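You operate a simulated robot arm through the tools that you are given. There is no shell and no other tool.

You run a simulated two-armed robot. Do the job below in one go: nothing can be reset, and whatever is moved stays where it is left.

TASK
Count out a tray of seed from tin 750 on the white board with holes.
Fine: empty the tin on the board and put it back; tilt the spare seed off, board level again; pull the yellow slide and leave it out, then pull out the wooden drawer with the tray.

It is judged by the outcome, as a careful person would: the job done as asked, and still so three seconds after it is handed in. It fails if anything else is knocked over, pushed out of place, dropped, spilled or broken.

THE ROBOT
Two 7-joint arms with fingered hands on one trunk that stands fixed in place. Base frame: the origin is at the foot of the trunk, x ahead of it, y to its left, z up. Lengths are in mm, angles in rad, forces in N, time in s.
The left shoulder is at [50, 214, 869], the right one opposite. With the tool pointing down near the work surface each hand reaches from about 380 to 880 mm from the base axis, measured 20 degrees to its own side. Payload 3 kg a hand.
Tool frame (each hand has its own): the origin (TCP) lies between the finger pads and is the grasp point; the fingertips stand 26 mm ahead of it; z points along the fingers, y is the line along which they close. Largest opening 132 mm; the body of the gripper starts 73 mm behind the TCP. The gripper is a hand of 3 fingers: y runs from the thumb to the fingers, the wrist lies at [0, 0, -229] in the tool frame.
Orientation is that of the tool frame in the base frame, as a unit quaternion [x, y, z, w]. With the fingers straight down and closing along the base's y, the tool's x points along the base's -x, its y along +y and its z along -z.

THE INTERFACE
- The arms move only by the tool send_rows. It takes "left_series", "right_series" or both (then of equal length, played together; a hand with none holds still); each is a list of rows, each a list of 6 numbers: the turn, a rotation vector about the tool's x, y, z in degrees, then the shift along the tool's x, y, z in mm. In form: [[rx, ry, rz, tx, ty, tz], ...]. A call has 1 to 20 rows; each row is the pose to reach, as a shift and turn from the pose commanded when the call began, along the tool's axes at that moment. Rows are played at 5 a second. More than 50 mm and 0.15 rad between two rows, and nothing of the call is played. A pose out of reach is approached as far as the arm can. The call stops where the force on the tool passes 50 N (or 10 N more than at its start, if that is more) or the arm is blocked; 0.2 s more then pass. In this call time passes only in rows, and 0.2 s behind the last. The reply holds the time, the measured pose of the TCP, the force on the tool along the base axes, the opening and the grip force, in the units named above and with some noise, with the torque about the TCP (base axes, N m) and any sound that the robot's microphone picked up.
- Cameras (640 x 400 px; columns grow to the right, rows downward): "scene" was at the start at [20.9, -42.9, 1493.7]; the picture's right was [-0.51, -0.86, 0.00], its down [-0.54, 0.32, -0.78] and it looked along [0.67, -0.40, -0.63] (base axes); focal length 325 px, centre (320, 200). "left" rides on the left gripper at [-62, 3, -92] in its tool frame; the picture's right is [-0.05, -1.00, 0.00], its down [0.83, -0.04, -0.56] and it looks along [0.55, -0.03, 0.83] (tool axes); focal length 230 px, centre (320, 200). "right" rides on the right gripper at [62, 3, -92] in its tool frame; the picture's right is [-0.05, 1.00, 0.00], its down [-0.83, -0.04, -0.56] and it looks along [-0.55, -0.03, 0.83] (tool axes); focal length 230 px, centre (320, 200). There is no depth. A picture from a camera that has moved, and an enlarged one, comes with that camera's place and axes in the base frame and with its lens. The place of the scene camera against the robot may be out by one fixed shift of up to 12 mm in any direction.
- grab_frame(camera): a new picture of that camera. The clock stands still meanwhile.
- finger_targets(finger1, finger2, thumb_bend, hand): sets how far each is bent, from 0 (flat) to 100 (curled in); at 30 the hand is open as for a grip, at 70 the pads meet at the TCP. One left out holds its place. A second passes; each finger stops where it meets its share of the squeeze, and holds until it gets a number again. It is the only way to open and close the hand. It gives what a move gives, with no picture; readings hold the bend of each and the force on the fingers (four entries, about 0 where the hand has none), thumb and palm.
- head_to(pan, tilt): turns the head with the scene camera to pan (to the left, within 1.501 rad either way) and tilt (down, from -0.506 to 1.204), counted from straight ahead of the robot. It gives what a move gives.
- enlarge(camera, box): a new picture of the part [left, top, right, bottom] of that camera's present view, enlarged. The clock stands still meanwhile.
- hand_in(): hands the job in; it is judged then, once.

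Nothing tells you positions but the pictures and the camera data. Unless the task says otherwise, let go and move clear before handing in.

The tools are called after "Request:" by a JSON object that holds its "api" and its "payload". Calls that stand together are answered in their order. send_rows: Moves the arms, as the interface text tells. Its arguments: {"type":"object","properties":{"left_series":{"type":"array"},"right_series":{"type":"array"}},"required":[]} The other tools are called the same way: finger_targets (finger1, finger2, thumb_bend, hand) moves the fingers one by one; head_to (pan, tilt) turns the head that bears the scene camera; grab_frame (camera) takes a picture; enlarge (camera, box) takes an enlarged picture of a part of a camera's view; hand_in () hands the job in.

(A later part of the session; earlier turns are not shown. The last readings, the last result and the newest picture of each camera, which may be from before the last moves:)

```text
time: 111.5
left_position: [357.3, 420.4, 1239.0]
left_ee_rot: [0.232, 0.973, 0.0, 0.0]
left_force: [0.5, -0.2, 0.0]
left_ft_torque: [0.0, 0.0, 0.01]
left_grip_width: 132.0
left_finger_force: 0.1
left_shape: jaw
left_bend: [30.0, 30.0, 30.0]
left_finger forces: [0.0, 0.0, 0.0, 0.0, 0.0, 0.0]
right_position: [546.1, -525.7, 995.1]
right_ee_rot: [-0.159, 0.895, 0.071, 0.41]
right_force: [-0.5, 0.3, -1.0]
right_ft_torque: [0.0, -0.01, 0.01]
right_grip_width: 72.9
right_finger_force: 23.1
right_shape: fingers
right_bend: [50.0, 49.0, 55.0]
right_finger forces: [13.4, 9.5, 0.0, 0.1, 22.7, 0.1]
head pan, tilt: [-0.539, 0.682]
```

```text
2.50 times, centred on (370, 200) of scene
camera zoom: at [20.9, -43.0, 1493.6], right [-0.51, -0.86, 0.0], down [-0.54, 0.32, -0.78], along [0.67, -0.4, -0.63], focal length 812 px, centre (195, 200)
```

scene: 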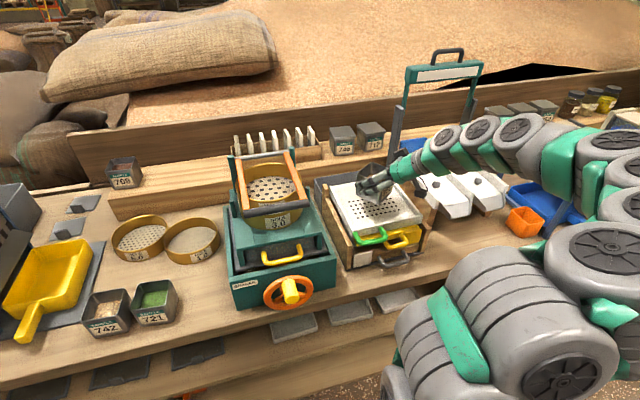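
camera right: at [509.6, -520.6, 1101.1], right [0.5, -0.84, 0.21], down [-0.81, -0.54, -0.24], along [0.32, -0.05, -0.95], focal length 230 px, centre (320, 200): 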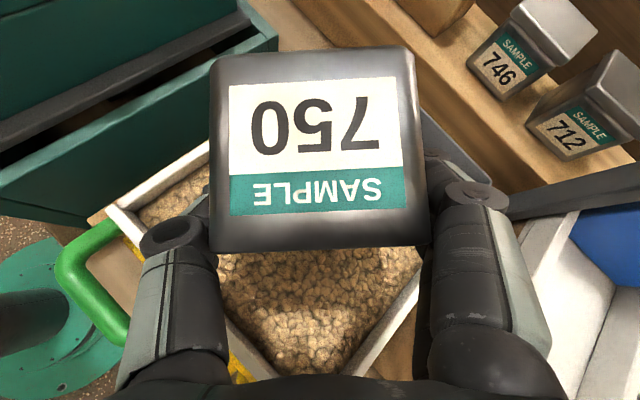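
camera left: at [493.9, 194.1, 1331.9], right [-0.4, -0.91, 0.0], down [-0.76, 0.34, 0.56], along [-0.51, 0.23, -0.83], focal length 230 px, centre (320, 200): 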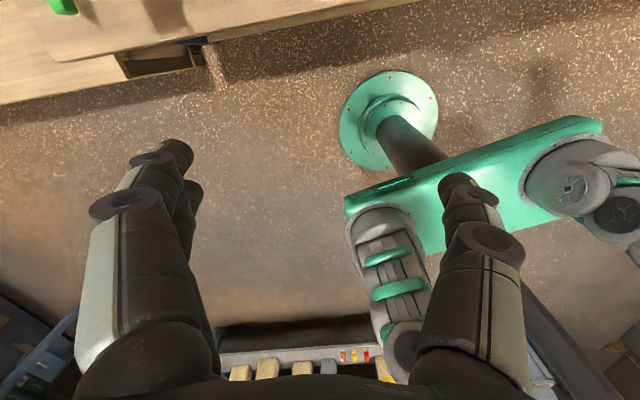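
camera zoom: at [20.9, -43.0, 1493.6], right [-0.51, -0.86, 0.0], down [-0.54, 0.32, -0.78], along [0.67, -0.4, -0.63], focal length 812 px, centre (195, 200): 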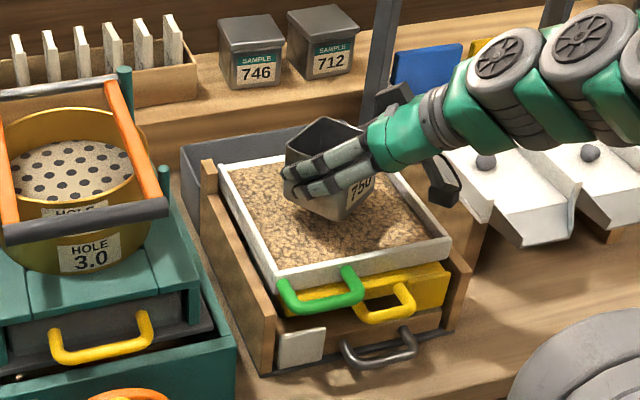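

The tin is upright and empty. I now go back the same way: rise and yaw back to az -20°, then travel left over the shaker.

Request:
{"api": "send_rows", "payload": {"right_series": [[3.79, 0, 3.26, -22, -0.8, -18.3], [7.58, 0, 6.53, -44.1, -1.5, -36.5], [11.36, 0, 9.79, -66.1, -2.3, -54.8], [15.15, 0, 13.05, -88.1, -3.1, -73], [18.94, 0, 16.31, -110.1, -3.8, -91.3], [22.73, 0, 19.58, -132.2, -4.6, -109.5], [26.51, 0, 22.84, -154.2, -5.3, -127.8], [30.3, 0, 26.1, -176.2, -6.1, -146]]}}

Request:
{"api": "grab_frame", "payload": {"camera": "scene"}}

```text
time: 113.3
left_position: [355.9, 420.0, 1240.4]
left_ee_rot: [0.232, 0.973, 0.0, 0.0]
left_force: [0.8, -0.1, 0.0]
left_ft_torque: [0.0, 0.03, 0.04]
left_grip_width: 132.1
left_finger_force: 0.2
left_shape: jaw
left_bend: [30.0, 30.0, 30.0]
left_finger forces: [0.0, 0.0, 0.1, 0.0, 0.1, 0.0]
right_position: [552.0, -530.2, 1223.9]
right_ee_rot: [0.159, 0.895, -0.072, 0.41]
right_force: [0.3, 0.0, -0.9]
right_ft_torque: [0.02, -0.03, -0.04]
right_grip_width: 73.1
right_finger_force: 22.7
right_shape: fingers
right_bend: [50.0, 49.0, 55.0]
right_finger forces: [13.4, 9.6, 0.1, 0.0, 22.7, 0.0]
head pan, tilt: [-0.539, 0.682]
```

```text
taken
```

scene: 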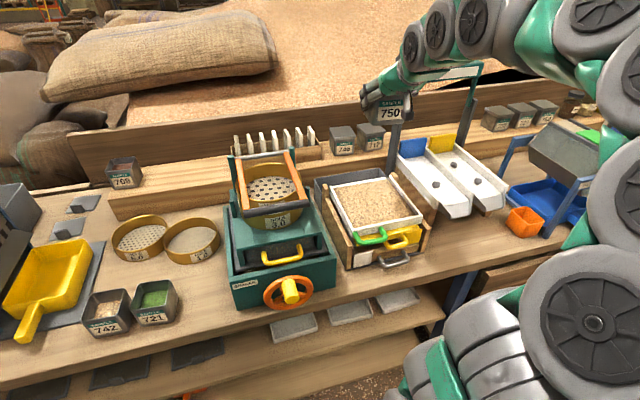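

I have the same pose as on the way out. I travel left over the shaker with the empty tin.

Request:
{"api": "send_rows", "payload": {"right_series": [[0, 0, 0, 8, 35.9, -8.2], [0, 0, 0, 16.1, 71.9, -16.4], [0, 0, 0, 24.1, 107.8, -24.6], [0, 0, 0, 32.2, 143.8, -32.9], [0, 0, 0, 40.2, 179.7, -41.1], [0, 0, 0, 48.3, 215.6, -49.3], [0, 0, 0, 56.3, 251.6, -57.5], [0, 0, 0, 64.4, 287.5, -65.7], [0, 0, 0, 72.4, 323.4, -73.9], [0, 0, 0, 80.5, 359.4, -82.2], [0, 0, 0, 88.5, 395.3, -90.4], [0, 0, 0, 96.6, 431.3, -98.6], [0, 0, 0, 104.6, 467.2, -106.8]]}}

Request:
{"api": "grab_frame", "payload": {"camera": "right"}}

Request:
{"api": "grab_frame", "payload": {"camera": "scene"}}

```text
time: 116.1
left_position: [357.8, 420.6, 1240.8]
left_ee_rot: [0.231, 0.973, 0.0, 0.001]
left_force: [-0.2, 0.1, 0.9]
left_ft_torque: [0.0, 0.0, 0.03]
left_grip_width: 131.9
left_finger_force: 0.1
left_shape: jaw
left_bend: [30.0, 30.0, 30.0]
left_finger forces: [0.0, 0.0, 0.0, 0.1, 0.1, 0.1]
right_position: [571.5, -39.6, 1213.8]
right_ee_rot: [0.159, 0.895, -0.074, 0.41]
right_force: [0.2, 0.6, -0.8]
right_ft_torque: [0.01, 0.02, 0.02]
right_grip_width: 73.1
right_finger_force: 22.5
right_shape: fingers
right_bend: [50.0, 49.0, 55.0]
right_finger forces: [13.2, 9.6, 0.1, 0.1, 22.5, 0.0]
head pan, tilt: [-0.539, 0.682]
```

```text
taken
camera right: at [468.7, 1.5, 1227.4], right [0.38, 0.93, 0.04], down [0.1, -0.08, 0.99], along [0.92, -0.37, -0.12], focal length 230 px, centre (320, 200)
```

right: 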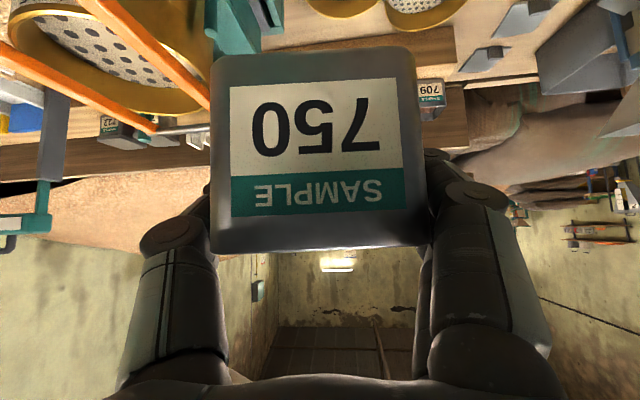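

```text
taken
```

scene: 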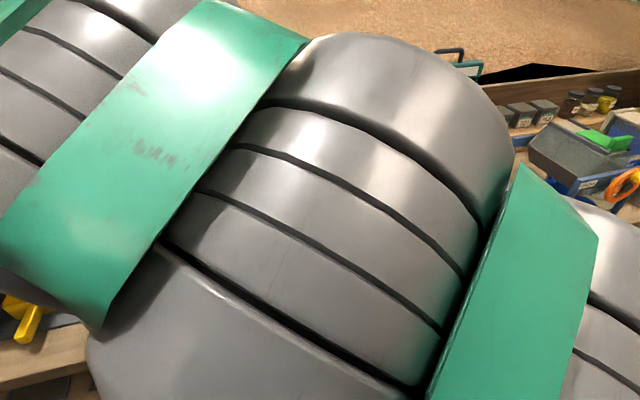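

The pose matches the outbound one to within a millimetre. I descend to about 60 mm above the resting height.

Request:
{"api": "send_rows", "payload": {"right_series": [[0, 0, 0, 28.8, 0, 24.8], [0, 0, 0, 57.7, 0.1, 49.7], [0, 0, 0, 86.5, 0.1, 74.5], [0, 0, 0, 115.4, 0.2, 99.4], [0, 0, 0, 144.2, 0.2, 124.2], [0, 0, 0, 173, 0.2, 149], [0, 0, 0, 201.9, 0.3, 173.9], [0, 0, 0, 230.7, 0.3, 198.7]]}}

Request:
{"api": "enlarge", "payload": {"camera": "scene", "box": [130, 200, 270, 330]}}

Request:
{"api": "enlarge", "payload": {"camera": "right", "box": [100, 0, 560, 260]}}

```text
time: 117.9
left_position: [357.1, 421.0, 1239.6]
left_ee_rot: [0.232, 0.973, 0.0, 0.0]
left_force: [0.0, 0.7, -1.1]
left_ft_torque: [-0.03, -0.01, 0.05]
left_grip_width: 131.8
left_finger_force: 0.1
left_shape: jaw
left_bend: [30.0, 30.0, 30.0]
left_finger forces: [0.1, 0.0, 0.1, 0.0, 0.0, 0.0]
right_position: [572.2, -39.7, 908.3]
right_ee_rot: [0.158, 0.895, -0.072, 0.41]
right_force: [-0.4, 1.2, -0.5]
right_ft_torque: [0.01, 0.0, -0.03]
right_grip_width: 73.2
right_finger_force: 22.7
right_shape: fingers
right_bend: [50.0, 49.0, 55.0]
right_finger forces: [13.2, 9.5, 0.0, 0.0, 22.3, 0.1]
head pan, tilt: [-0.539, 0.682]
```

```text
3.08 times, centred on (200, 265) of scene
camera zoom: at [20.9, -42.9, 1493.6], right [-0.51, -0.86, 0.0], down [-0.54, 0.32, -0.78], along [0.67, -0.4, -0.63], focal length 999 px, centre (689, 0)
```

zoom: 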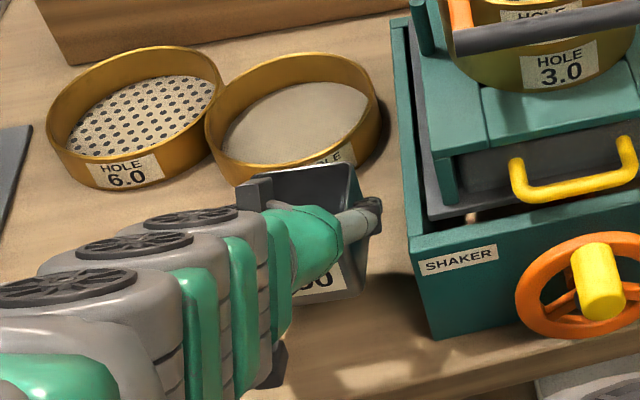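

```text
1.39 times, centred on (330, 130) of right
camera zoom: at [469.6, 1.7, 923.1], right [0.37, 0.93, 0.04], down [0.1, -0.08, 0.99], along [0.92, -0.37, -0.12], focal length 320 px, centre (306, 297)
```

zoom: 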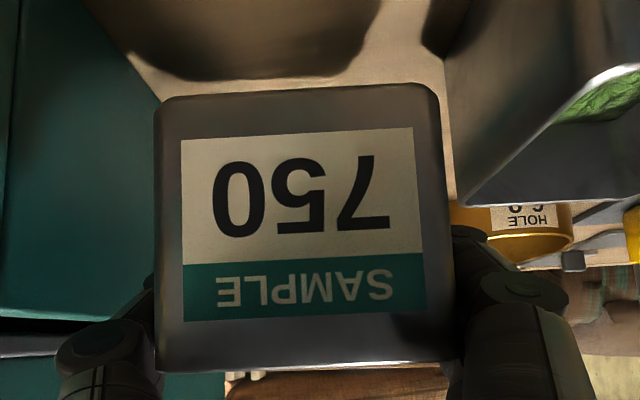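

The tin is aligned above its old spot. I lower it 52 mm first and then creep down to the bench.

Request:
{"api": "send_rows", "payload": {"right_series": [[0, 0, 0, 15.1, 0, 13], [0, 0, 0, 28.8, 0, 24.8], [0, 0, 0, 36.3, 0, 31.3], [0, 0, 0, 39.4, 0, 33.9]]}}

Request:
{"api": "send_rows", "payload": {"right_series": [[0, 0, 0, 1.5, 0, 1.3], [0, 0, 0, 3, 0, 2.6], [0, 0, 0, 4.5, 0, 3.9], [0, 0, 0, 6, 0, 5.2]]}}

Request:
{"api": "enlarge", "payload": {"camera": "scene", "box": [130, 200, 270, 330]}}

Request:
{"api": "enlarge", "payload": {"camera": "right", "box": [100, 0, 560, 260]}}

```text
time: 118.9
left_position: [357.2, 419.5, 1239.9]
left_ee_rot: [0.232, 0.973, 0.0, 0.0]
left_force: [-0.1, -0.3, 0.1]
left_ft_torque: [0.02, -0.02, -0.02]
left_grip_width: 131.7
left_finger_force: 0.0
left_shape: jaw
left_bend: [30.0, 30.0, 30.0]
left_finger forces: [0.1, 0.0, 0.0, 0.0, 0.0, 0.0]
right_position: [570.2, -39.7, 857.9]
right_ee_rot: [0.158, 0.895, -0.072, 0.41]
right_force: [0.4, 0.7, -0.2]
right_ft_torque: [0.03, 0.0, 0.01]
right_grip_width: 73.1
right_finger_force: 22.7
right_shape: fingers
right_bend: [50.0, 49.0, 55.0]
right_finger forces: [13.2, 9.4, 0.0, 0.0, 22.2, 0.1]
head pan, tilt: [-0.539, 0.682]
```

```text
time: 119.9
left_position: [356.1, 419.8, 1239.4]
left_ee_rot: [0.232, 0.973, 0.0, 0.0]
left_force: [0.4, -0.4, -0.8]
left_ft_torque: [-0.01, -0.01, 0.01]
left_grip_width: 131.8
left_finger_force: 0.0
left_shape: jaw
left_bend: [30.0, 30.0, 30.0]
left_finger forces: [0.1, 0.1, 0.1, 0.1, 0.1, 0.0]
right_position: [571.4, -39.5, 851.0]
right_ee_rot: [0.158, 0.895, -0.072, 0.411]
right_force: [-3.4, 0.2, 8.1]
right_ft_torque: [0.16, -0.27, 0.06]
right_grip_width: 73.2
right_finger_force: 23.0
right_shape: fingers
right_bend: [50.0, 49.0, 55.0]
right_finger forces: [13.5, 9.4, 0.1, 0.0, 23.4, 0.1]
head pan, tilt: [-0.539, 0.682]
```

```text
3.08 times, centred on (200, 265) of scene
camera zoom: at [20.7, -43.0, 1493.6], right [-0.51, -0.86, 0.0], down [-0.54, 0.32, -0.78], along [0.67, -0.4, -0.63], focal length 999 px, centre (689, 0)
```

zoom: 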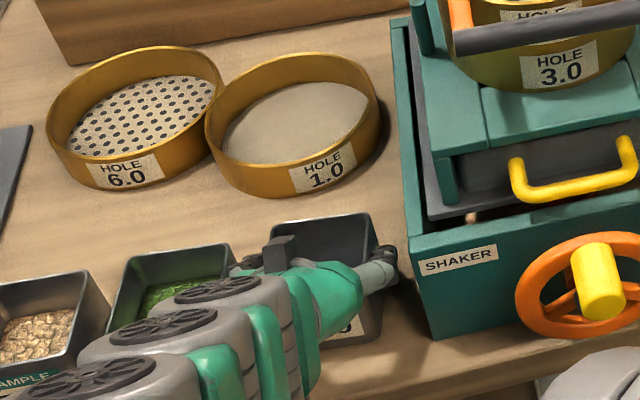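

```text
1.39 times, centred on (330, 130) of right
camera zoom: at [468.4, 1.1, 864.2], right [0.37, 0.93, 0.04], down [0.1, -0.08, 0.99], along [0.92, -0.37, -0.12], focal length 320 px, centre (306, 297)
```

zoom: 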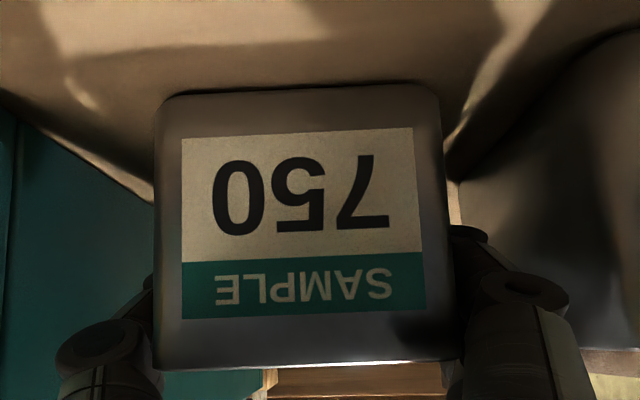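

The tin rests on the bench at its old place (8 N contact). I ease off 1 mm and open the fingers to 45 again.

Request:
{"api": "send_rows", "payload": {"right_series": [[0, 0, 0, -0.8, 0, -0.7]]}}

Request:
{"api": "finger_targets", "payload": {"hand": "right", "finger1": 45, "finger2": 45, "thumb_bend": 46}}

Request:
{"api": "enlarge", "payload": {"camera": "right", "box": [100, 0, 560, 260]}}

```text
time: 120.3
left_position: [356.5, 418.8, 1239.1]
left_ee_rot: [0.232, 0.973, 0.001, 0.0]
left_force: [-0.4, 0.6, 0.3]
left_ft_torque: [-0.05, -0.02, -0.01]
left_grip_width: 132.1
left_finger_force: 0.1
left_shape: jaw
left_bend: [30.0, 30.0, 30.0]
left_finger forces: [0.1, 0.1, 0.1, 0.0, 0.1, 0.0]
right_position: [571.6, -39.4, 852.2]
right_ee_rot: [0.159, 0.895, -0.074, 0.41]
right_force: [-1.3, -0.1, 2.1]
right_ft_torque: [0.04, -0.1, 0.01]
right_grip_width: 73.1
right_finger_force: 22.9
right_shape: fingers
right_bend: [50.0, 49.0, 55.0]
right_finger forces: [13.4, 9.4, 0.1, 0.0, 22.8, 0.0]
head pan, tilt: [-0.539, 0.682]
```

```text
time: 121.3
left_position: [355.6, 419.0, 1239.1]
left_ee_rot: [0.231, 0.973, 0.001, 0.001]
left_force: [-0.5, -0.4, 0.2]
left_ft_torque: [-0.03, 0.02, 0.01]
left_grip_width: 131.9
left_finger_force: 0.1
left_shape: jaw
left_bend: [30.0, 30.0, 30.0]
left_finger forces: [0.1, 0.0, 0.1, 0.0, 0.1, 0.0]
right_position: [571.1, -39.4, 851.5]
right_ee_rot: [0.158, 0.895, -0.073, 0.41]
right_force: [0.8, 1.5, -0.1]
right_ft_torque: [0.04, -0.03, -0.02]
right_grip_width: 82.8
right_finger_force: 0.0
right_shape: fingers
right_bend: [45.0, 45.0, 46.0]
right_finger forces: [0.2, 0.0, 0.1, 0.0, 0.0, 0.1]
head pan, tilt: [-0.539, 0.682]
```

```text
1.39 times, centred on (330, 130) of right
camera zoom: at [468.6, 1.3, 865.2], right [0.37, 0.93, 0.04], down [0.1, -0.08, 0.99], along [0.92, -0.37, -0.12], focal length 320 px, centre (306, 297)
```

zoom: 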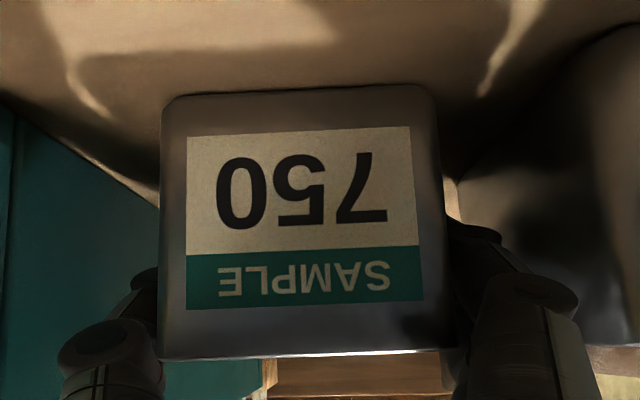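

The tin is released and stays in place. I centre the hand by 3 mm and lift straight up off the tin.

Request:
{"api": "send_rows", "payload": {"right_series": [[0, 0, 0, 0, 3, 0], [0, 0, 0, -7.6, 3, -6.5], [0, 0, 0, -19, 3, -16.3], [0, 0, 0, -37.8, 3, -32.6], [0, 0, 0, -64.3, 3, -55.4], [0, 0, 0, -90.8, 3, -78.2]]}}

Request:
{"api": "enlarge", "payload": {"camera": "scene", "box": [70, 220, 270, 350]}}

Request:
{"api": "grab_frame", "payload": {"camera": "right"}}

```text
time: 122.7
left_position: [356.7, 418.8, 1240.9]
left_ee_rot: [0.232, 0.973, 0.0, 0.001]
left_force: [0.0, -0.4, 0.3]
left_ft_torque: [0.0, 0.01, 0.02]
left_grip_width: 131.9
left_finger_force: 0.0
left_shape: jaw
left_bend: [30.0, 30.0, 30.0]
left_finger forces: [0.1, 0.0, 0.0, 0.1, 0.1, 0.0]
right_position: [573.0, -37.9, 971.7]
right_ee_rot: [0.159, 0.895, -0.073, 0.41]
right_force: [-0.4, -0.1, 0.2]
right_ft_torque: [0.0, 0.0, 0.01]
right_grip_width: 83.2
right_finger_force: 0.1
right_shape: fingers
right_bend: [45.0, 45.0, 46.0]
right_finger forces: [0.1, 0.0, 0.0, 0.0, 0.1, 0.0]
head pan, tilt: [-0.539, 0.682]
```

```text
3.08 times, centred on (170, 285) of scene
camera zoom: at [20.9, -43.0, 1493.6], right [-0.51, -0.86, 0.0], down [-0.54, 0.32, -0.78], along [0.67, -0.4, -0.63], focal length 999 px, centre (782, -62)
```

zoom: 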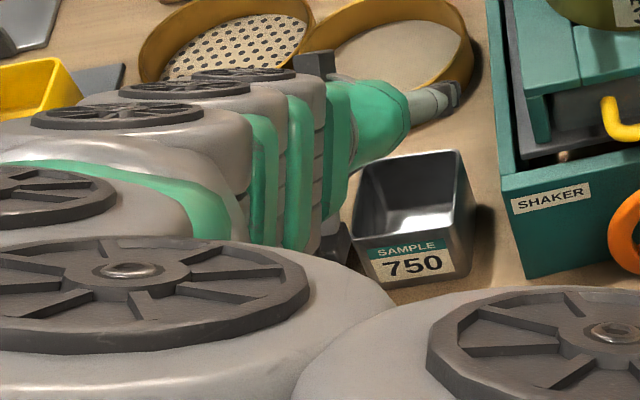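

```text
taken
camera right: at [469.5, 3.8, 985.2], right [0.37, 0.93, 0.04], down [0.1, -0.08, 0.99], along [0.92, -0.37, -0.12], focal length 230 px, centre (320, 200)
```

right: 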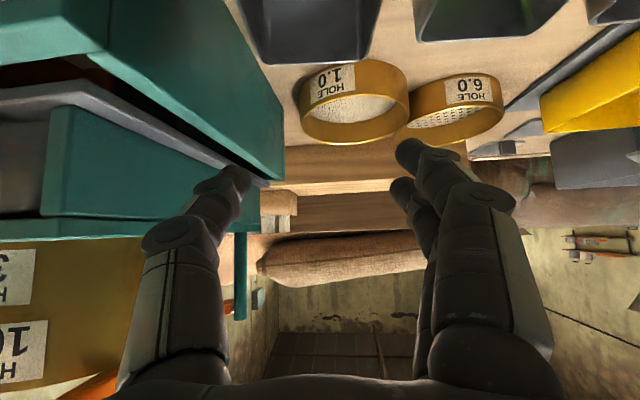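

Tin 750 stands empty in its place. Next is the green handle: I rise, travel back right over the shaker and return to tool-down, ready to look at the handles closely.

Request:
{"api": "send_rows", "payload": {"right_series": [[0, 0, 0, -30.5, 0, -26.3], [0, 0, 0, -61, 0, -52.6], [0, 0, 0, -91.6, 0, -78.9], [0, 0, 0, -122.1, 0, -105.2], [0, 0, 0, -152.7, 0, -131.5], [0, 0, 0, -183.2, 0, -157.8]]}}

Request:
{"api": "send_rows", "payload": {"right_series": [[0, 4.1, 0, -0.3, -35.9, 0.3], [0, 8.2, 0, -0.5, -71.9, 0.7], [0, 12.3, 0, -0.8, -107.8, 1], [0, 16.4, 0, -1.1, -143.8, 1.4], [0, 20.5, 0, -1.3, -179.7, 1.7], [0, 24.6, 0, -1.6, -215.6, 2.1], [0, 28.7, 0, -1.9, -251.6, 2.4], [0, 32.8, 0, -2.1, -287.5, 2.8], [0, 36.9, 0, -2.4, -323.5, 3.1], [0, 41, 0, -2.7, -359.4, 3.5], [0, 45.1, 0, -2.9, -395.3, 3.8], [0, 49.3, 0, -3.2, -431.3, 4.2]]}}

Request:
{"api": "grab_frame", "payload": {"camera": "right"}}

Request:
{"api": "grab_frame", "payload": {"camera": "scene"}}

```text
time: 124.1
left_position: [356.3, 419.6, 1239.3]
left_ee_rot: [0.232, 0.973, 0.0, 0.0]
left_force: [0.6, 0.7, -0.1]
left_ft_torque: [-0.02, 0.0, -0.01]
left_grip_width: 132.1
left_finger_force: 0.0
left_shape: jaw
left_bend: [30.0, 30.0, 30.0]
left_finger forces: [0.0, 0.0, 0.0, 0.1, 0.1, 0.0]
right_position: [572.9, -38.0, 1211.2]
right_ee_rot: [0.158, 0.895, -0.073, 0.41]
right_force: [0.7, -0.5, 0.4]
right_ft_torque: [0.0, 0.0, -0.03]
right_grip_width: 83.1
right_finger_force: 0.1
right_shape: fingers
right_bend: [45.0, 45.0, 46.0]
right_finger forces: [0.1, 0.0, 0.0, 0.0, 0.0, 0.0]
head pan, tilt: [-0.539, 0.682]
```

```text
time: 126.7
left_position: [356.4, 421.4, 1240.3]
left_ee_rot: [0.233, 0.973, 0.0, -0.001]
left_force: [-0.6, -1.3, 0.6]
left_ft_torque: [0.01, -0.02, 0.02]
left_grip_width: 131.8
left_finger_force: 0.1
left_shape: jaw
left_bend: [30.0, 30.0, 30.0]
left_finger forces: [0.0, 0.0, 0.1, 0.0, 0.1, 0.0]
right_position: [429.5, -443.7, 1214.6]
right_ee_rot: [0.174, 0.985, 0.0, 0.0]
right_force: [0.2, -1.2, -0.1]
right_ft_torque: [0.0, 0.04, -0.02]
right_grip_width: 83.4
right_finger_force: 0.1
right_shape: fingers
right_bend: [45.0, 45.0, 46.0]
right_finger forces: [0.1, 0.1, 0.0, 0.0, 0.0, 0.0]
head pan, tilt: [-0.539, 0.682]
```

```text
taken
camera right: at [373.1, -419.3, 1305.8], right [0.39, 0.92, 0.0], down [0.77, -0.33, 0.55], along [0.51, -0.22, -0.83], focal length 230 px, centre (320, 200)
```

right: 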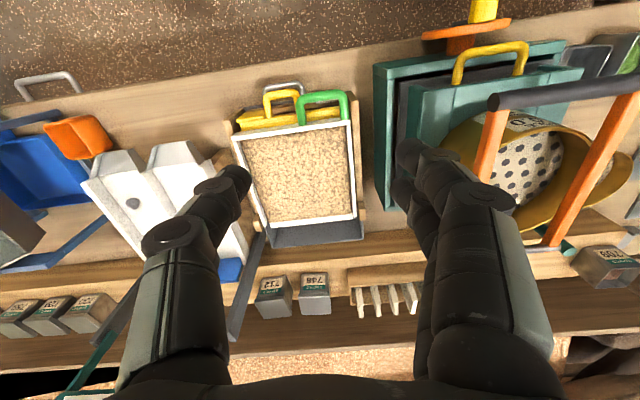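

```text
taken
```

scene: 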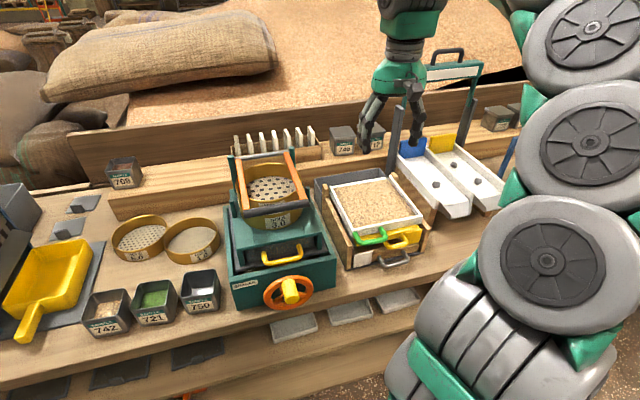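

I'm tool-down above the handles at (430, -444, 1215). I zoom in on the handles and take a second view after a small shift for stereo.

Request:
{"api": "enlarge", "payload": {"camera": "right", "box": [225, 65, 375, 155]}}

Request:
{"api": "send_rows", "payload": {"right_series": [[0, 0, 0, 20, -20, 20], [0, 0, 0, 40, -40, 40], [0, 0, 0, 55, -60, 60]]}}

Request:
{"api": "grab_frame", "payload": {"camera": "right"}}

Request:
{"api": "enlarge", "payload": {"camera": "scene", "box": [320, 210, 440, 280]}}

```text
4.27 times, centred on (300, 110) of right
camera zoom: at [373.1, -419.3, 1305.8], right [0.39, 0.92, 0.0], down [0.77, -0.33, 0.55], along [0.51, -0.22, -0.83], focal length 982 px, centre (405, 584)
```

zoom: 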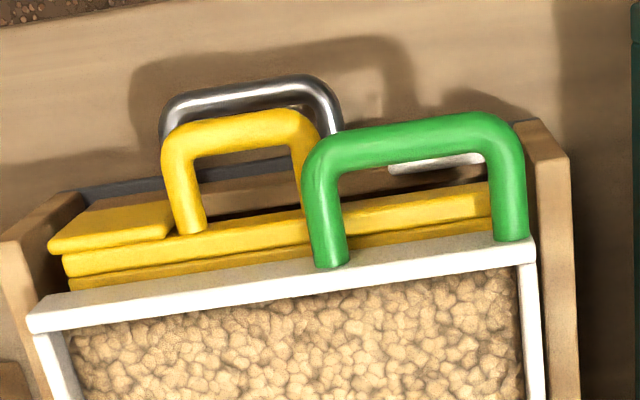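

```text
time: 127.5
left_position: [356.5, 420.1, 1239.0]
left_ee_rot: [0.232, 0.973, -0.001, -0.001]
left_force: [-0.8, -0.3, 0.4]
left_ft_torque: [0.02, -0.04, 0.01]
left_grip_width: 131.9
left_finger_force: 0.0
left_shape: jaw
left_bend: [30.0, 30.0, 30.0]
left_finger forces: [0.0, 0.1, 0.0, 0.0, 0.0, 0.0]
right_position: [356.4, -480.6, 1153.1]
right_ee_rot: [0.174, 0.985, -0.001, 0.0]
right_force: [0.9, -0.5, -0.3]
right_ft_torque: [0.0, 0.01, 0.01]
right_grip_width: 82.8
right_finger_force: 0.0
right_shape: fingers
right_bend: [45.0, 45.0, 46.0]
right_finger forces: [0.0, 0.0, 0.0, 0.0, 0.0, 0.0]
head pan, tilt: [-0.539, 0.682]
```

```text
taken
camera right: at [299.3, -455.7, 1244.8], right [0.39, 0.92, 0.0], down [0.77, -0.32, 0.55], along [0.51, -0.22, -0.83], focal length 230 px, centre (320, 200)
```

right: 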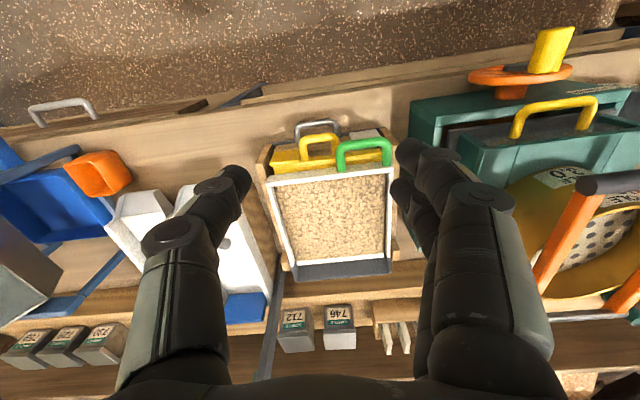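

```text
5.33 times, centred on (380, 245) of scene
camera zoom: at [20.9, -43.0, 1493.6], right [-0.51, -0.86, 0.0], down [-0.54, 0.32, -0.78], along [0.67, -0.4, -0.63], focal length 1731 px, centre (0, -40)
```

zoom: 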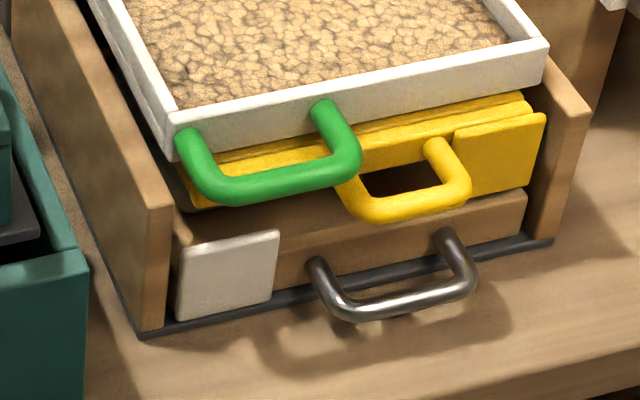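

Clear views: green bar at top left, yellow bar lower and to the right, metal drawer handle lowest and furthest out. I zoom from this second position for stereo.

Request:
{"api": "enlarge", "payload": {"camera": "right", "box": [250, 105, 410, 205]}}

```text
4.00 times, centred on (330, 155) of right
camera zoom: at [299.3, -455.7, 1244.8], right [0.39, 0.92, 0.0], down [0.77, -0.32, 0.55], along [0.51, -0.22, -0.83], focal length 920 px, centre (280, 380)
```

zoom: 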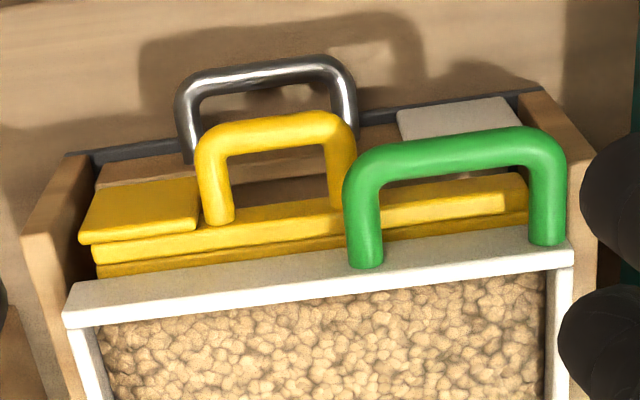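

Stereo gives the bars: green at (431, -443, 917), yellow at (407, -503, 893), drawer handle at (398, -505, 835), all running along the bench. I'll try turning the hand -95° so the thumb can enter the green U from above with the two fingers in front.

Request:
{"api": "send_rows", "payload": {"right_series": [[0, 0, -8, 0, 0, 0], [0, 0, -16, 0, 0, 0], [0, 0, -24, 0, 0, 0], [0, 0, -32, 0, 0, 0], [0, 0, -40, 0, 0, 0], [0, 0, -48, 0, 0, 0], [0, 0, -56, 0, 0, 0], [0, 0, -64, 0, 0, 0], [0, 0, -72, 0, 0, 0], [0, 0, -80, 0, 0, 0], [0, 0, -88, 0, 0, 0], [0, 0, -95, 0, 0, 0]]}}

Request:
{"api": "grab_frame", "payload": {"camera": "right"}}

Request:
{"api": "grab_frame", "payload": {"camera": "scene"}}

```text
time: 130.1
left_position: [356.0, 418.5, 1238.9]
left_ee_rot: [0.231, 0.973, 0.0, 0.0]
left_force: [-0.8, 0.3, -0.8]
left_ft_torque: [0.0, -0.01, 0.01]
left_grip_width: 132.1
left_finger_force: 0.1
left_shape: jaw
left_bend: [30.0, 30.0, 30.0]
left_finger forces: [0.1, 0.0, 0.0, 0.1, 0.0, 0.0]
right_position: [358.0, -482.6, 1152.7]
right_ee_rot: [-0.609, 0.793, 0.0, 0.0]
right_force: [-0.1, 0.0, -1.1]
right_ft_torque: [0.0, 0.01, 0.01]
right_grip_width: 83.0
right_finger_force: 0.1
right_shape: fingers
right_bend: [45.0, 45.0, 46.0]
right_finger forces: [0.1, 0.0, 0.0, 0.0, 0.1, 0.0]
head pan, tilt: [-0.539, 0.682]
```

```text
taken
camera right: at [338.2, -539.8, 1244.8], right [-0.95, 0.31, 0.0], down [0.26, 0.79, 0.56], along [0.17, 0.53, -0.83], focal length 230 px, centre (320, 200)
```

right: 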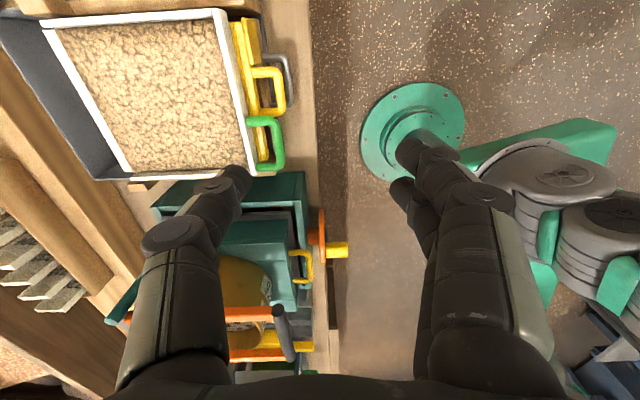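

```text
taken
```

scene: 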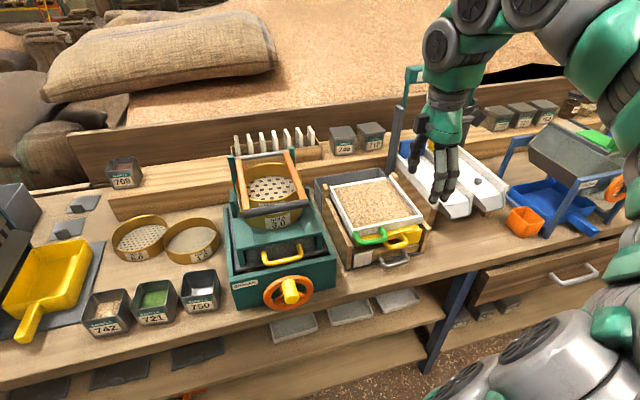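

The hand now closes along the bench's depth with the thumb on the board side. I pre-shape it (thumb nearly closed, fingers open) and move above the green bar.

Request:
{"api": "finger_targets", "payload": {"hand": "right", "finger1": 44, "finger2": 44, "thumb_bend": 61}}

Request:
{"api": "send_rows", "payload": {"right_series": [[0, 0, 0, -11.4, -12.3, 28.6], [0, 0, 0, -22.7, -24.6, 57.2], [0, 0, 0, -34.1, -36.8, 85.8], [0, 0, 0, -45.4, -49.1, 114.4], [0, 0, 0, -56.8, -61.4, 143]]}}

Request:
{"api": "grab_frame", "payload": {"camera": "right"}}

Request:
{"api": "enlarge", "payload": {"camera": "scene", "box": [300, 150, 440, 280]}}

```text
time: 131.1
left_position: [357.3, 421.1, 1239.3]
left_ee_rot: [0.231, 0.973, 0.0, 0.0]
left_force: [-0.4, -0.5, -0.8]
left_ft_torque: [-0.01, -0.02, 0.01]
left_grip_width: 131.8
left_finger_force: 0.0
left_shape: jaw
left_bend: [30.0, 30.0, 30.0]
left_finger forces: [0.0, 0.1, 0.0, 0.0, 0.0, 0.1]
right_position: [357.4, -480.8, 1153.7]
right_ee_rot: [-0.609, 0.793, 0.001, 0.0]
right_force: [0.4, 0.2, 0.2]
right_ft_torque: [-0.02, -0.01, 0.0]
right_grip_width: 59.5
right_finger_force: 0.1
right_shape: fingers
right_bend: [44.0, 44.0, 61.0]
right_finger forces: [0.0, 0.0, 0.0, 0.0, 0.0, 0.0]
head pan, tilt: [-0.539, 0.682]
```

```text
time: 132.3
left_position: [357.5, 419.7, 1238.7]
left_ee_rot: [0.232, 0.973, 0.0, 0.001]
left_force: [0.8, -0.9, -0.3]
left_ft_torque: [-0.03, -0.01, 0.0]
left_grip_width: 131.8
left_finger_force: 0.0
left_shape: jaw
left_bend: [30.0, 30.0, 30.0]
left_finger forces: [0.0, 0.0, 0.0, 0.0, 0.1, 0.0]
right_position: [431.6, -441.4, 1009.2]
right_ee_rot: [-0.609, 0.793, 0.002, 0.0]
right_force: [1.2, -0.1, 0.4]
right_ft_torque: [0.03, 0.0, 0.0]
right_grip_width: 59.5
right_finger_force: 0.1
right_shape: fingers
right_bend: [44.0, 44.0, 61.0]
right_finger forces: [0.1, 0.1, 0.1, 0.0, 0.1, 0.0]
head pan, tilt: [-0.539, 0.682]
```

```text
taken
camera right: at [412.6, -499.7, 1101.6], right [-0.95, 0.31, 0.0], down [0.26, 0.79, 0.56], along [0.17, 0.53, -0.83], focal length 230 px, centre (320, 200)
```

right: 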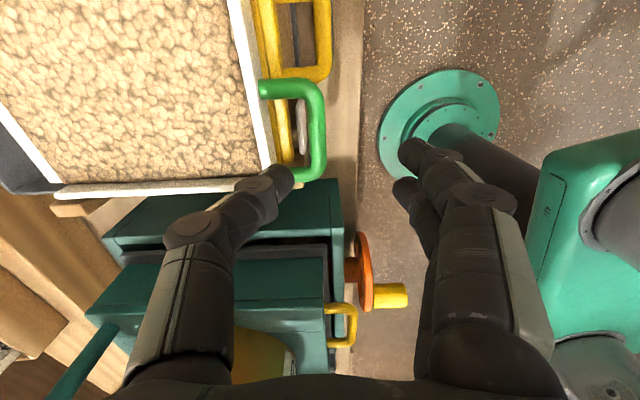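

```text
3.08 times, centred on (370, 215) of scene
camera zoom: at [20.9, -43.0, 1493.6], right [-0.51, -0.86, 0.0], down [-0.54, 0.32, -0.78], along [0.67, -0.4, -0.63], focal length 999 px, centre (166, 154)
```

zoom: 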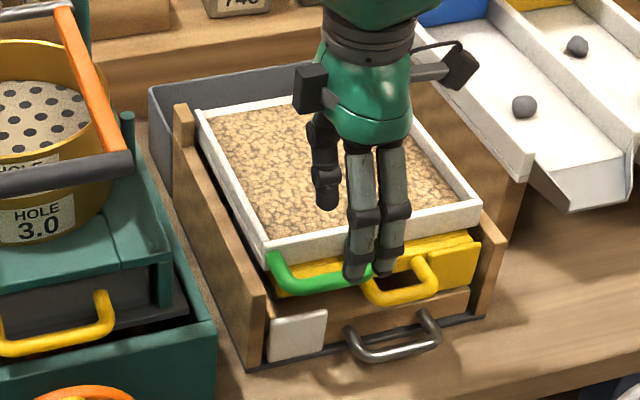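

The thumb is lined up with the inside of the green U and the fingers with its front. I trim the thumb, shift 5.8 mm to the right and descend to just above the bar.

Request:
{"api": "finger_targets", "payload": {"hand": "right", "thumb_bend": 62.5}}

Request:
{"api": "send_rows", "payload": {"right_series": [[0, 0, 0, 3, 0, 25], [0, 0, 0, 5.8, 0, 45], [0, 0, 0, 5.8, 0, 55]]}}

Request:
{"api": "enlarge", "payload": {"camera": "right", "box": [200, 20, 460, 240]}}

Request:
{"api": "enlarge", "payload": {"camera": "scene", "box": [320, 170, 440, 280]}}

```text
time: 133.3
left_position: [356.3, 420.0, 1239.0]
left_ee_rot: [0.231, 0.973, 0.001, 0.0]
left_force: [0.0, 0.5, 0.0]
left_ft_torque: [0.03, -0.02, 0.02]
left_grip_width: 132.0
left_finger_force: 0.0
left_shape: jaw
left_bend: [30.0, 30.0, 30.0]
left_finger forces: [0.0, 0.0, 0.1, 0.0, 0.0, 0.1]
right_position: [432.4, -440.9, 1010.6]
right_ee_rot: [-0.609, 0.793, 0.001, 0.0]
right_force: [-1.2, -0.2, 1.0]
right_ft_torque: [0.01, 0.0, 0.01]
right_grip_width: 58.3
right_finger_force: 0.1
right_shape: fingers
right_bend: [44.0, 44.0, 62.0]
right_finger forces: [0.0, 0.1, 0.0, 0.0, 0.0, 0.0]
head pan, tilt: [-0.539, 0.682]
```

```text
time: 134.1
left_position: [356.6, 420.6, 1239.6]
left_ee_rot: [0.232, 0.973, 0.0, 0.0]
left_force: [-0.9, -0.5, 0.1]
left_ft_torque: [-0.01, 0.0, 0.02]
left_grip_width: 131.8
left_finger_force: 0.0
left_shape: jaw
left_bend: [30.0, 30.0, 30.0]
left_finger forces: [0.1, 0.0, 0.0, 0.0, 0.1, 0.0]
right_position: [430.3, -448.4, 954.6]
right_ee_rot: [-0.607, 0.795, 0.0, -0.001]
right_force: [-0.3, -0.6, 0.7]
right_ft_torque: [0.01, 0.02, 0.03]
right_grip_width: 57.9
right_finger_force: 0.0
right_shape: fingers
right_bend: [44.0, 44.0, 62.0]
right_finger forces: [0.1, 0.1, 0.0, 0.0, 0.0, 0.0]
head pan, tilt: [-0.539, 0.682]
```

```text
1.82 times, centred on (330, 130) of right
camera zoom: at [410.1, -506.4, 1046.8], right [-0.95, 0.31, 0.0], down [0.26, 0.79, 0.55], along [0.17, 0.53, -0.83], focal length 418 px, centre (302, 327)
```

zoom: 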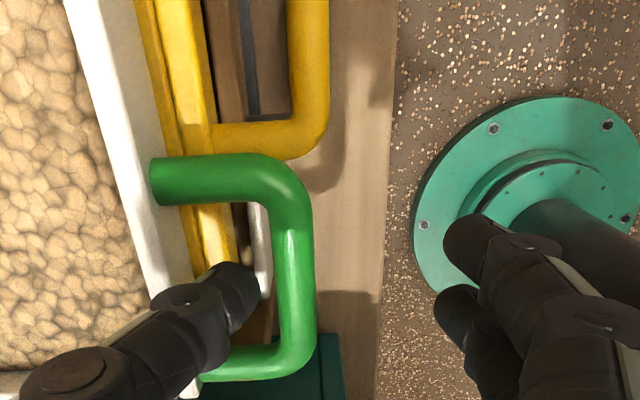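

```text
3.64 times, centred on (380, 225) of scene
camera zoom: at [20.9, -43.0, 1493.6], right [-0.51, -0.86, 0.0], down [-0.54, 0.32, -0.78], along [0.67, -0.4, -0.63], focal length 1180 px, centre (102, 109)
```

zoom: 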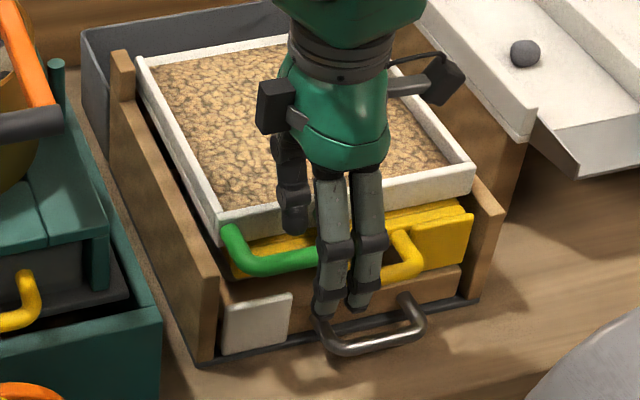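

Thumb tip hovers over the inside of the U, and the fingers are in front of the bar, clear of the yellow handle. I descend 32 mm in small steps.

Request:
{"api": "send_rows", "payload": {"right_series": [[0, 0, 0, 0, -2, 8], [0, 0, 0, 0, -2, 16], [0, 0, 0, 0, -2, 24], [0, 0, 0, 0, -2, 32]]}}

Request:
{"api": "enlarge", "payload": {"camera": "right", "box": [200, 20, 460, 240]}}

Request:
{"api": "enlarge", "payload": {"camera": "scene", "box": [320, 170, 440, 280]}}

```text
time: 135.1
left_position: [355.8, 420.0, 1238.7]
left_ee_rot: [0.232, 0.973, 0.0, 0.0]
left_force: [0.4, 0.1, 0.5]
left_ft_torque: [0.03, -0.02, 0.01]
left_grip_width: 131.8
left_finger_force: 0.1
left_shape: jaw
left_bend: [30.0, 30.0, 30.0]
left_finger forces: [0.1, 0.0, 0.0, 0.1, 0.0, 0.0]
right_position: [431.0, -448.4, 923.4]
right_ee_rot: [-0.609, 0.793, 0.001, 0.0]
right_force: [-10.8, 3.9, 14.6]
right_ft_torque: [-0.17, -0.66, 0.05]
right_grip_width: 51.2
right_finger_force: 8.8
right_shape: fingers
right_bend: [44.0, 44.0, 64.0]
right_finger forces: [0.0, 0.0, 0.0, 0.0, 17.4, 0.0]
head pan, tilt: [-0.539, 0.682]
```

```text
1.82 times, centred on (330, 130) of right
camera zoom: at [411.3, -506.5, 1015.2], right [-0.95, 0.31, 0.0], down [0.26, 0.79, 0.55], along [0.17, 0.53, -0.83], focal length 418 px, centre (302, 327)
```

zoom: 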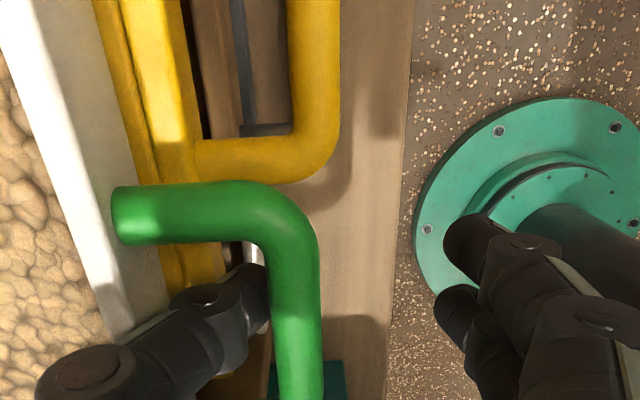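

```text
3.64 times, centred on (380, 225) of scene
camera zoom: at [20.5, -42.8, 1493.7], right [-0.51, -0.86, 0.0], down [-0.54, 0.32, -0.78], along [0.67, -0.4, -0.63], focal length 1180 px, centre (102, 109)
```

zoom: 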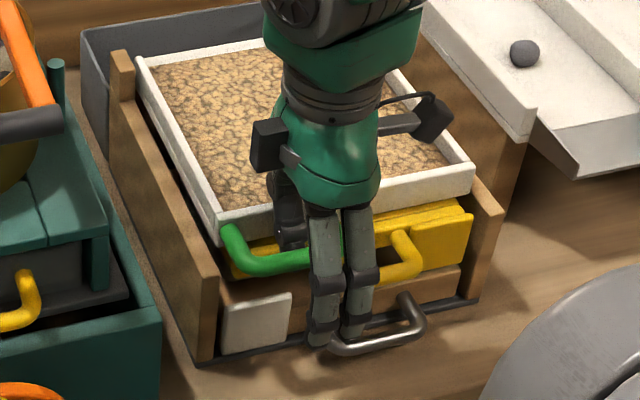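

The thumb tip touches the top of the yellow slide (14 N), so I went a little too deep. I back up 6 mm and shift 2 mm toward the bar before closing.

Request:
{"api": "send_rows", "payload": {"right_series": [[0, 0, 0, 0, 0, -4], [0, 0, 0, 0, 2, -6]]}}

Request:
{"api": "enlarge", "payload": {"camera": "right", "box": [200, 20, 460, 240]}}

```text
time: 135.7
left_position: [356.6, 419.4, 1240.5]
left_ee_rot: [0.232, 0.973, 0.0, 0.001]
left_force: [-0.2, -0.3, 0.2]
left_ft_torque: [-0.04, 0.01, -0.02]
left_grip_width: 131.9
left_finger_force: 0.0
left_shape: jaw
left_bend: [30.0, 30.0, 30.0]
left_finger forces: [0.0, 0.1, 0.0, 0.1, 0.1, 0.1]
right_position: [429.4, -447.2, 929.6]
right_ee_rot: [-0.609, 0.793, 0.001, 0.0]
right_force: [-0.3, 1.0, 0.8]
right_ft_torque: [0.01, -0.04, -0.01]
right_grip_width: 56.7
right_finger_force: 0.5
right_shape: fingers
right_bend: [44.0, 44.0, 62.0]
right_finger forces: [0.0, 0.0, 0.0, 0.0, 0.8, 0.0]
head pan, tilt: [-0.539, 0.682]
```

```text
1.82 times, centred on (330, 130) of right
camera zoom: at [410.5, -506.3, 1021.3], right [-0.95, 0.31, 0.0], down [0.26, 0.79, 0.56], along [0.17, 0.53, -0.83], focal length 418 px, centre (302, 327)
```

zoom: 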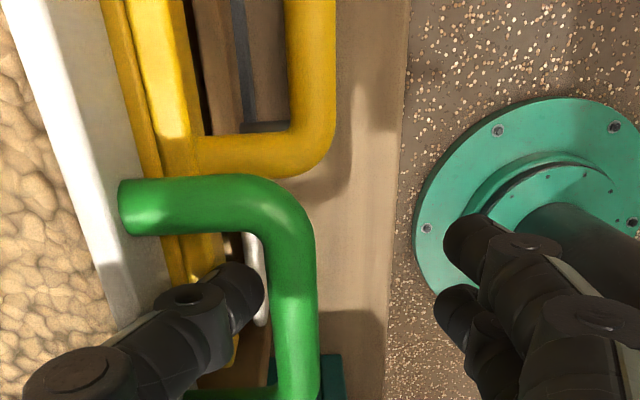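

Contact is gone. Now I close the hand on the green bar.

Request:
{"api": "finger_targets", "payload": {"hand": "right", "finger1": 75, "finger2": 75, "thumb_bend": 75}}

Request:
{"api": "enlarge", "payload": {"camera": "right", "box": [200, 20, 460, 240]}}

Request:
{"api": "enlarge", "payload": {"camera": "scene", "box": [320, 170, 440, 280]}}

```text
time: 136.7
left_position: [356.8, 419.2, 1240.1]
left_ee_rot: [0.231, 0.973, -0.001, 0.001]
left_force: [0.0, -0.3, 0.1]
left_ft_torque: [0.02, -0.02, -0.03]
left_grip_width: 132.1
left_finger_force: 0.1
left_shape: jaw
left_bend: [30.0, 30.0, 30.0]
left_finger forces: [0.0, 0.0, 0.0, 0.0, 0.0, 0.0]
right_position: [429.8, -447.1, 928.9]
right_ee_rot: [-0.608, 0.794, 0.001, 0.0]
right_force: [5.5, 0.3, -3.3]
right_ft_torque: [-0.01, -0.07, 0.02]
right_grip_width: 8.3
right_finger_force: 9.9
right_shape: fingers
right_bend: [73.0, 73.0, 69.0]
right_finger forces: [4.4, 4.5, 0.0, 0.0, 11.1, 0.0]
head pan, tilt: [-0.539, 0.682]
```

```text
1.82 times, centred on (330, 130) of right
camera zoom: at [410.3, -506.4, 1021.2], right [-0.95, 0.31, 0.0], down [0.26, 0.79, 0.55], along [0.17, 0.53, -0.83], focal length 418 px, centre (302, 327)
```

zoom: 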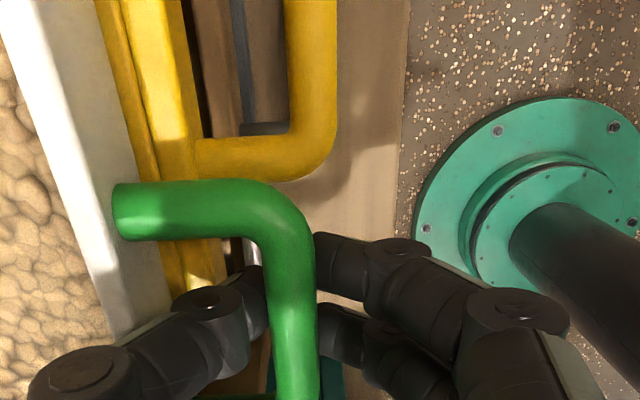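

```text
3.64 times, centred on (380, 225) of scene
camera zoom: at [21.0, -43.0, 1493.6], right [-0.51, -0.86, 0.0], down [-0.54, 0.32, -0.78], along [0.67, -0.4, -0.63], focal length 1180 px, centre (102, 109)
```

zoom: 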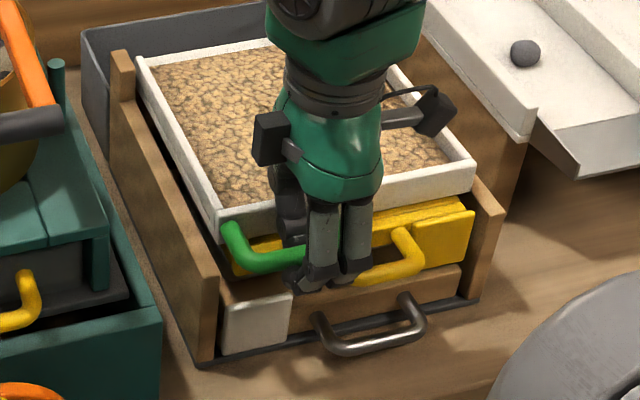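

The fingers and thumb hold the bar at about 10 N. I tighten the grip a little more.

Request:
{"api": "finger_targets", "payload": {"hand": "right", "finger1": 90, "finger2": 90, "thumb_bend": 90}}

Request:
{"api": "enlarge", "payload": {"camera": "right", "box": [200, 20, 460, 240]}}

```text
time: 137.7
left_position: [356.8, 419.2, 1240.0]
left_ee_rot: [0.232, 0.973, 0.0, -0.001]
left_force: [-0.2, 1.2, -0.3]
left_ft_torque: [0.02, 0.01, 0.0]
left_grip_width: 131.5
left_finger_force: 0.1
left_shape: jaw
left_bend: [30.0, 30.0, 30.0]
left_finger forces: [0.0, 0.0, 0.0, 0.0, 0.0, 0.0]
right_position: [430.9, -448.0, 929.1]
right_ee_rot: [-0.609, 0.793, 0.0, 0.0]
right_force: [6.1, -2.1, -0.7]
right_ft_torque: [-0.15, -0.61, -0.06]
right_grip_width: 0.1
right_finger_force: 26.5
right_shape: fingers
right_bend: [78.0, 78.0, 75.0]
right_finger forces: [0.0, 0.1, 0.0, 0.0, 52.6, 0.0]
head pan, tilt: [-0.539, 0.682]
```

```text
1.82 times, centred on (330, 130) of right
camera zoom: at [410.3, -506.6, 1021.2], right [-0.95, 0.31, 0.0], down [0.26, 0.79, 0.55], along [0.17, 0.53, -0.83], focal length 418 px, centre (302, 327)
```

zoom: 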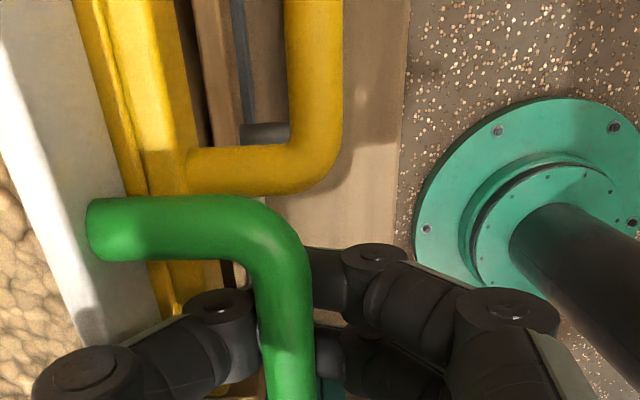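

The fingers have curled under the bar and meet the thumb, caging it, but the thumb presses with 52 N. I relax slightly so the bar is caged rather than squeezed.

Request:
{"api": "finger_targets", "payload": {"hand": "right", "finger1": 76, "finger2": 76, "thumb_bend": 71}}

Request:
{"api": "enlarge", "payload": {"camera": "right", "box": [200, 20, 460, 240]}}

Request:
{"api": "enlarge", "payload": {"camera": "scene", "box": [320, 170, 440, 280]}}

```text
time: 138.7
left_position: [355.9, 419.1, 1241.0]
left_ee_rot: [0.232, 0.973, 0.0, -0.001]
left_force: [0.8, 1.0, -1.2]
left_ft_torque: [-0.01, -0.03, -0.03]
left_grip_width: 132.3
left_finger_force: 0.1
left_shape: jaw
left_bend: [30.0, 30.0, 30.0]
left_finger forces: [0.0, 0.0, 0.0, 0.0, 0.1, 0.0]
right_position: [429.2, -449.4, 928.7]
right_ee_rot: [-0.609, 0.793, 0.001, -0.001]
right_force: [1.1, -1.2, -2.4]
right_ft_torque: [-0.01, 0.03, -0.02]
right_grip_width: 0.1
right_finger_force: 2.5
right_shape: fingers
right_bend: [76.0, 76.0, 71.0]
right_finger forces: [0.1, 0.0, 0.0, 0.0, 5.1, 0.0]
head pan, tilt: [-0.539, 0.682]
```

```text
1.82 times, centred on (330, 130) of right
camera zoom: at [410.2, -506.4, 1021.1], right [-0.95, 0.31, 0.0], down [0.26, 0.79, 0.55], along [0.17, 0.53, -0.83], focal length 418 px, centre (302, 327)
```

zoom: 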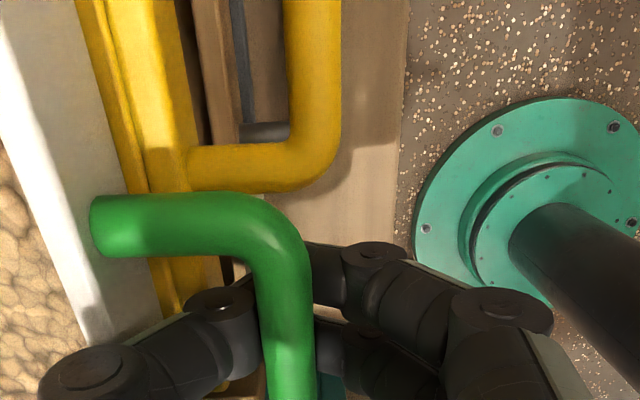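

```text
3.64 times, centred on (380, 225) of scene
camera zoom: at [20.9, -43.0, 1493.6], right [-0.51, -0.86, 0.0], down [-0.54, 0.32, -0.78], along [0.67, -0.4, -0.63], focal length 1180 px, centre (102, 109)
```

zoom: 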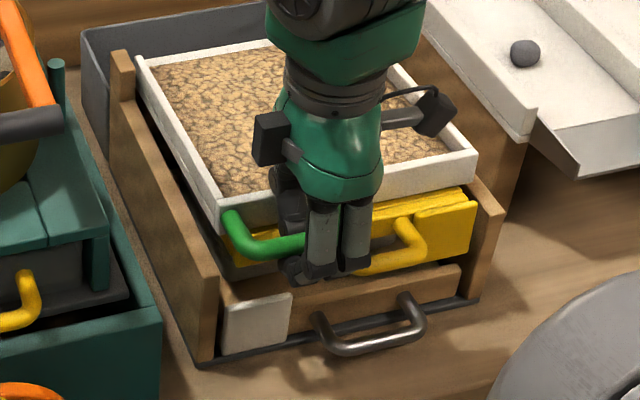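

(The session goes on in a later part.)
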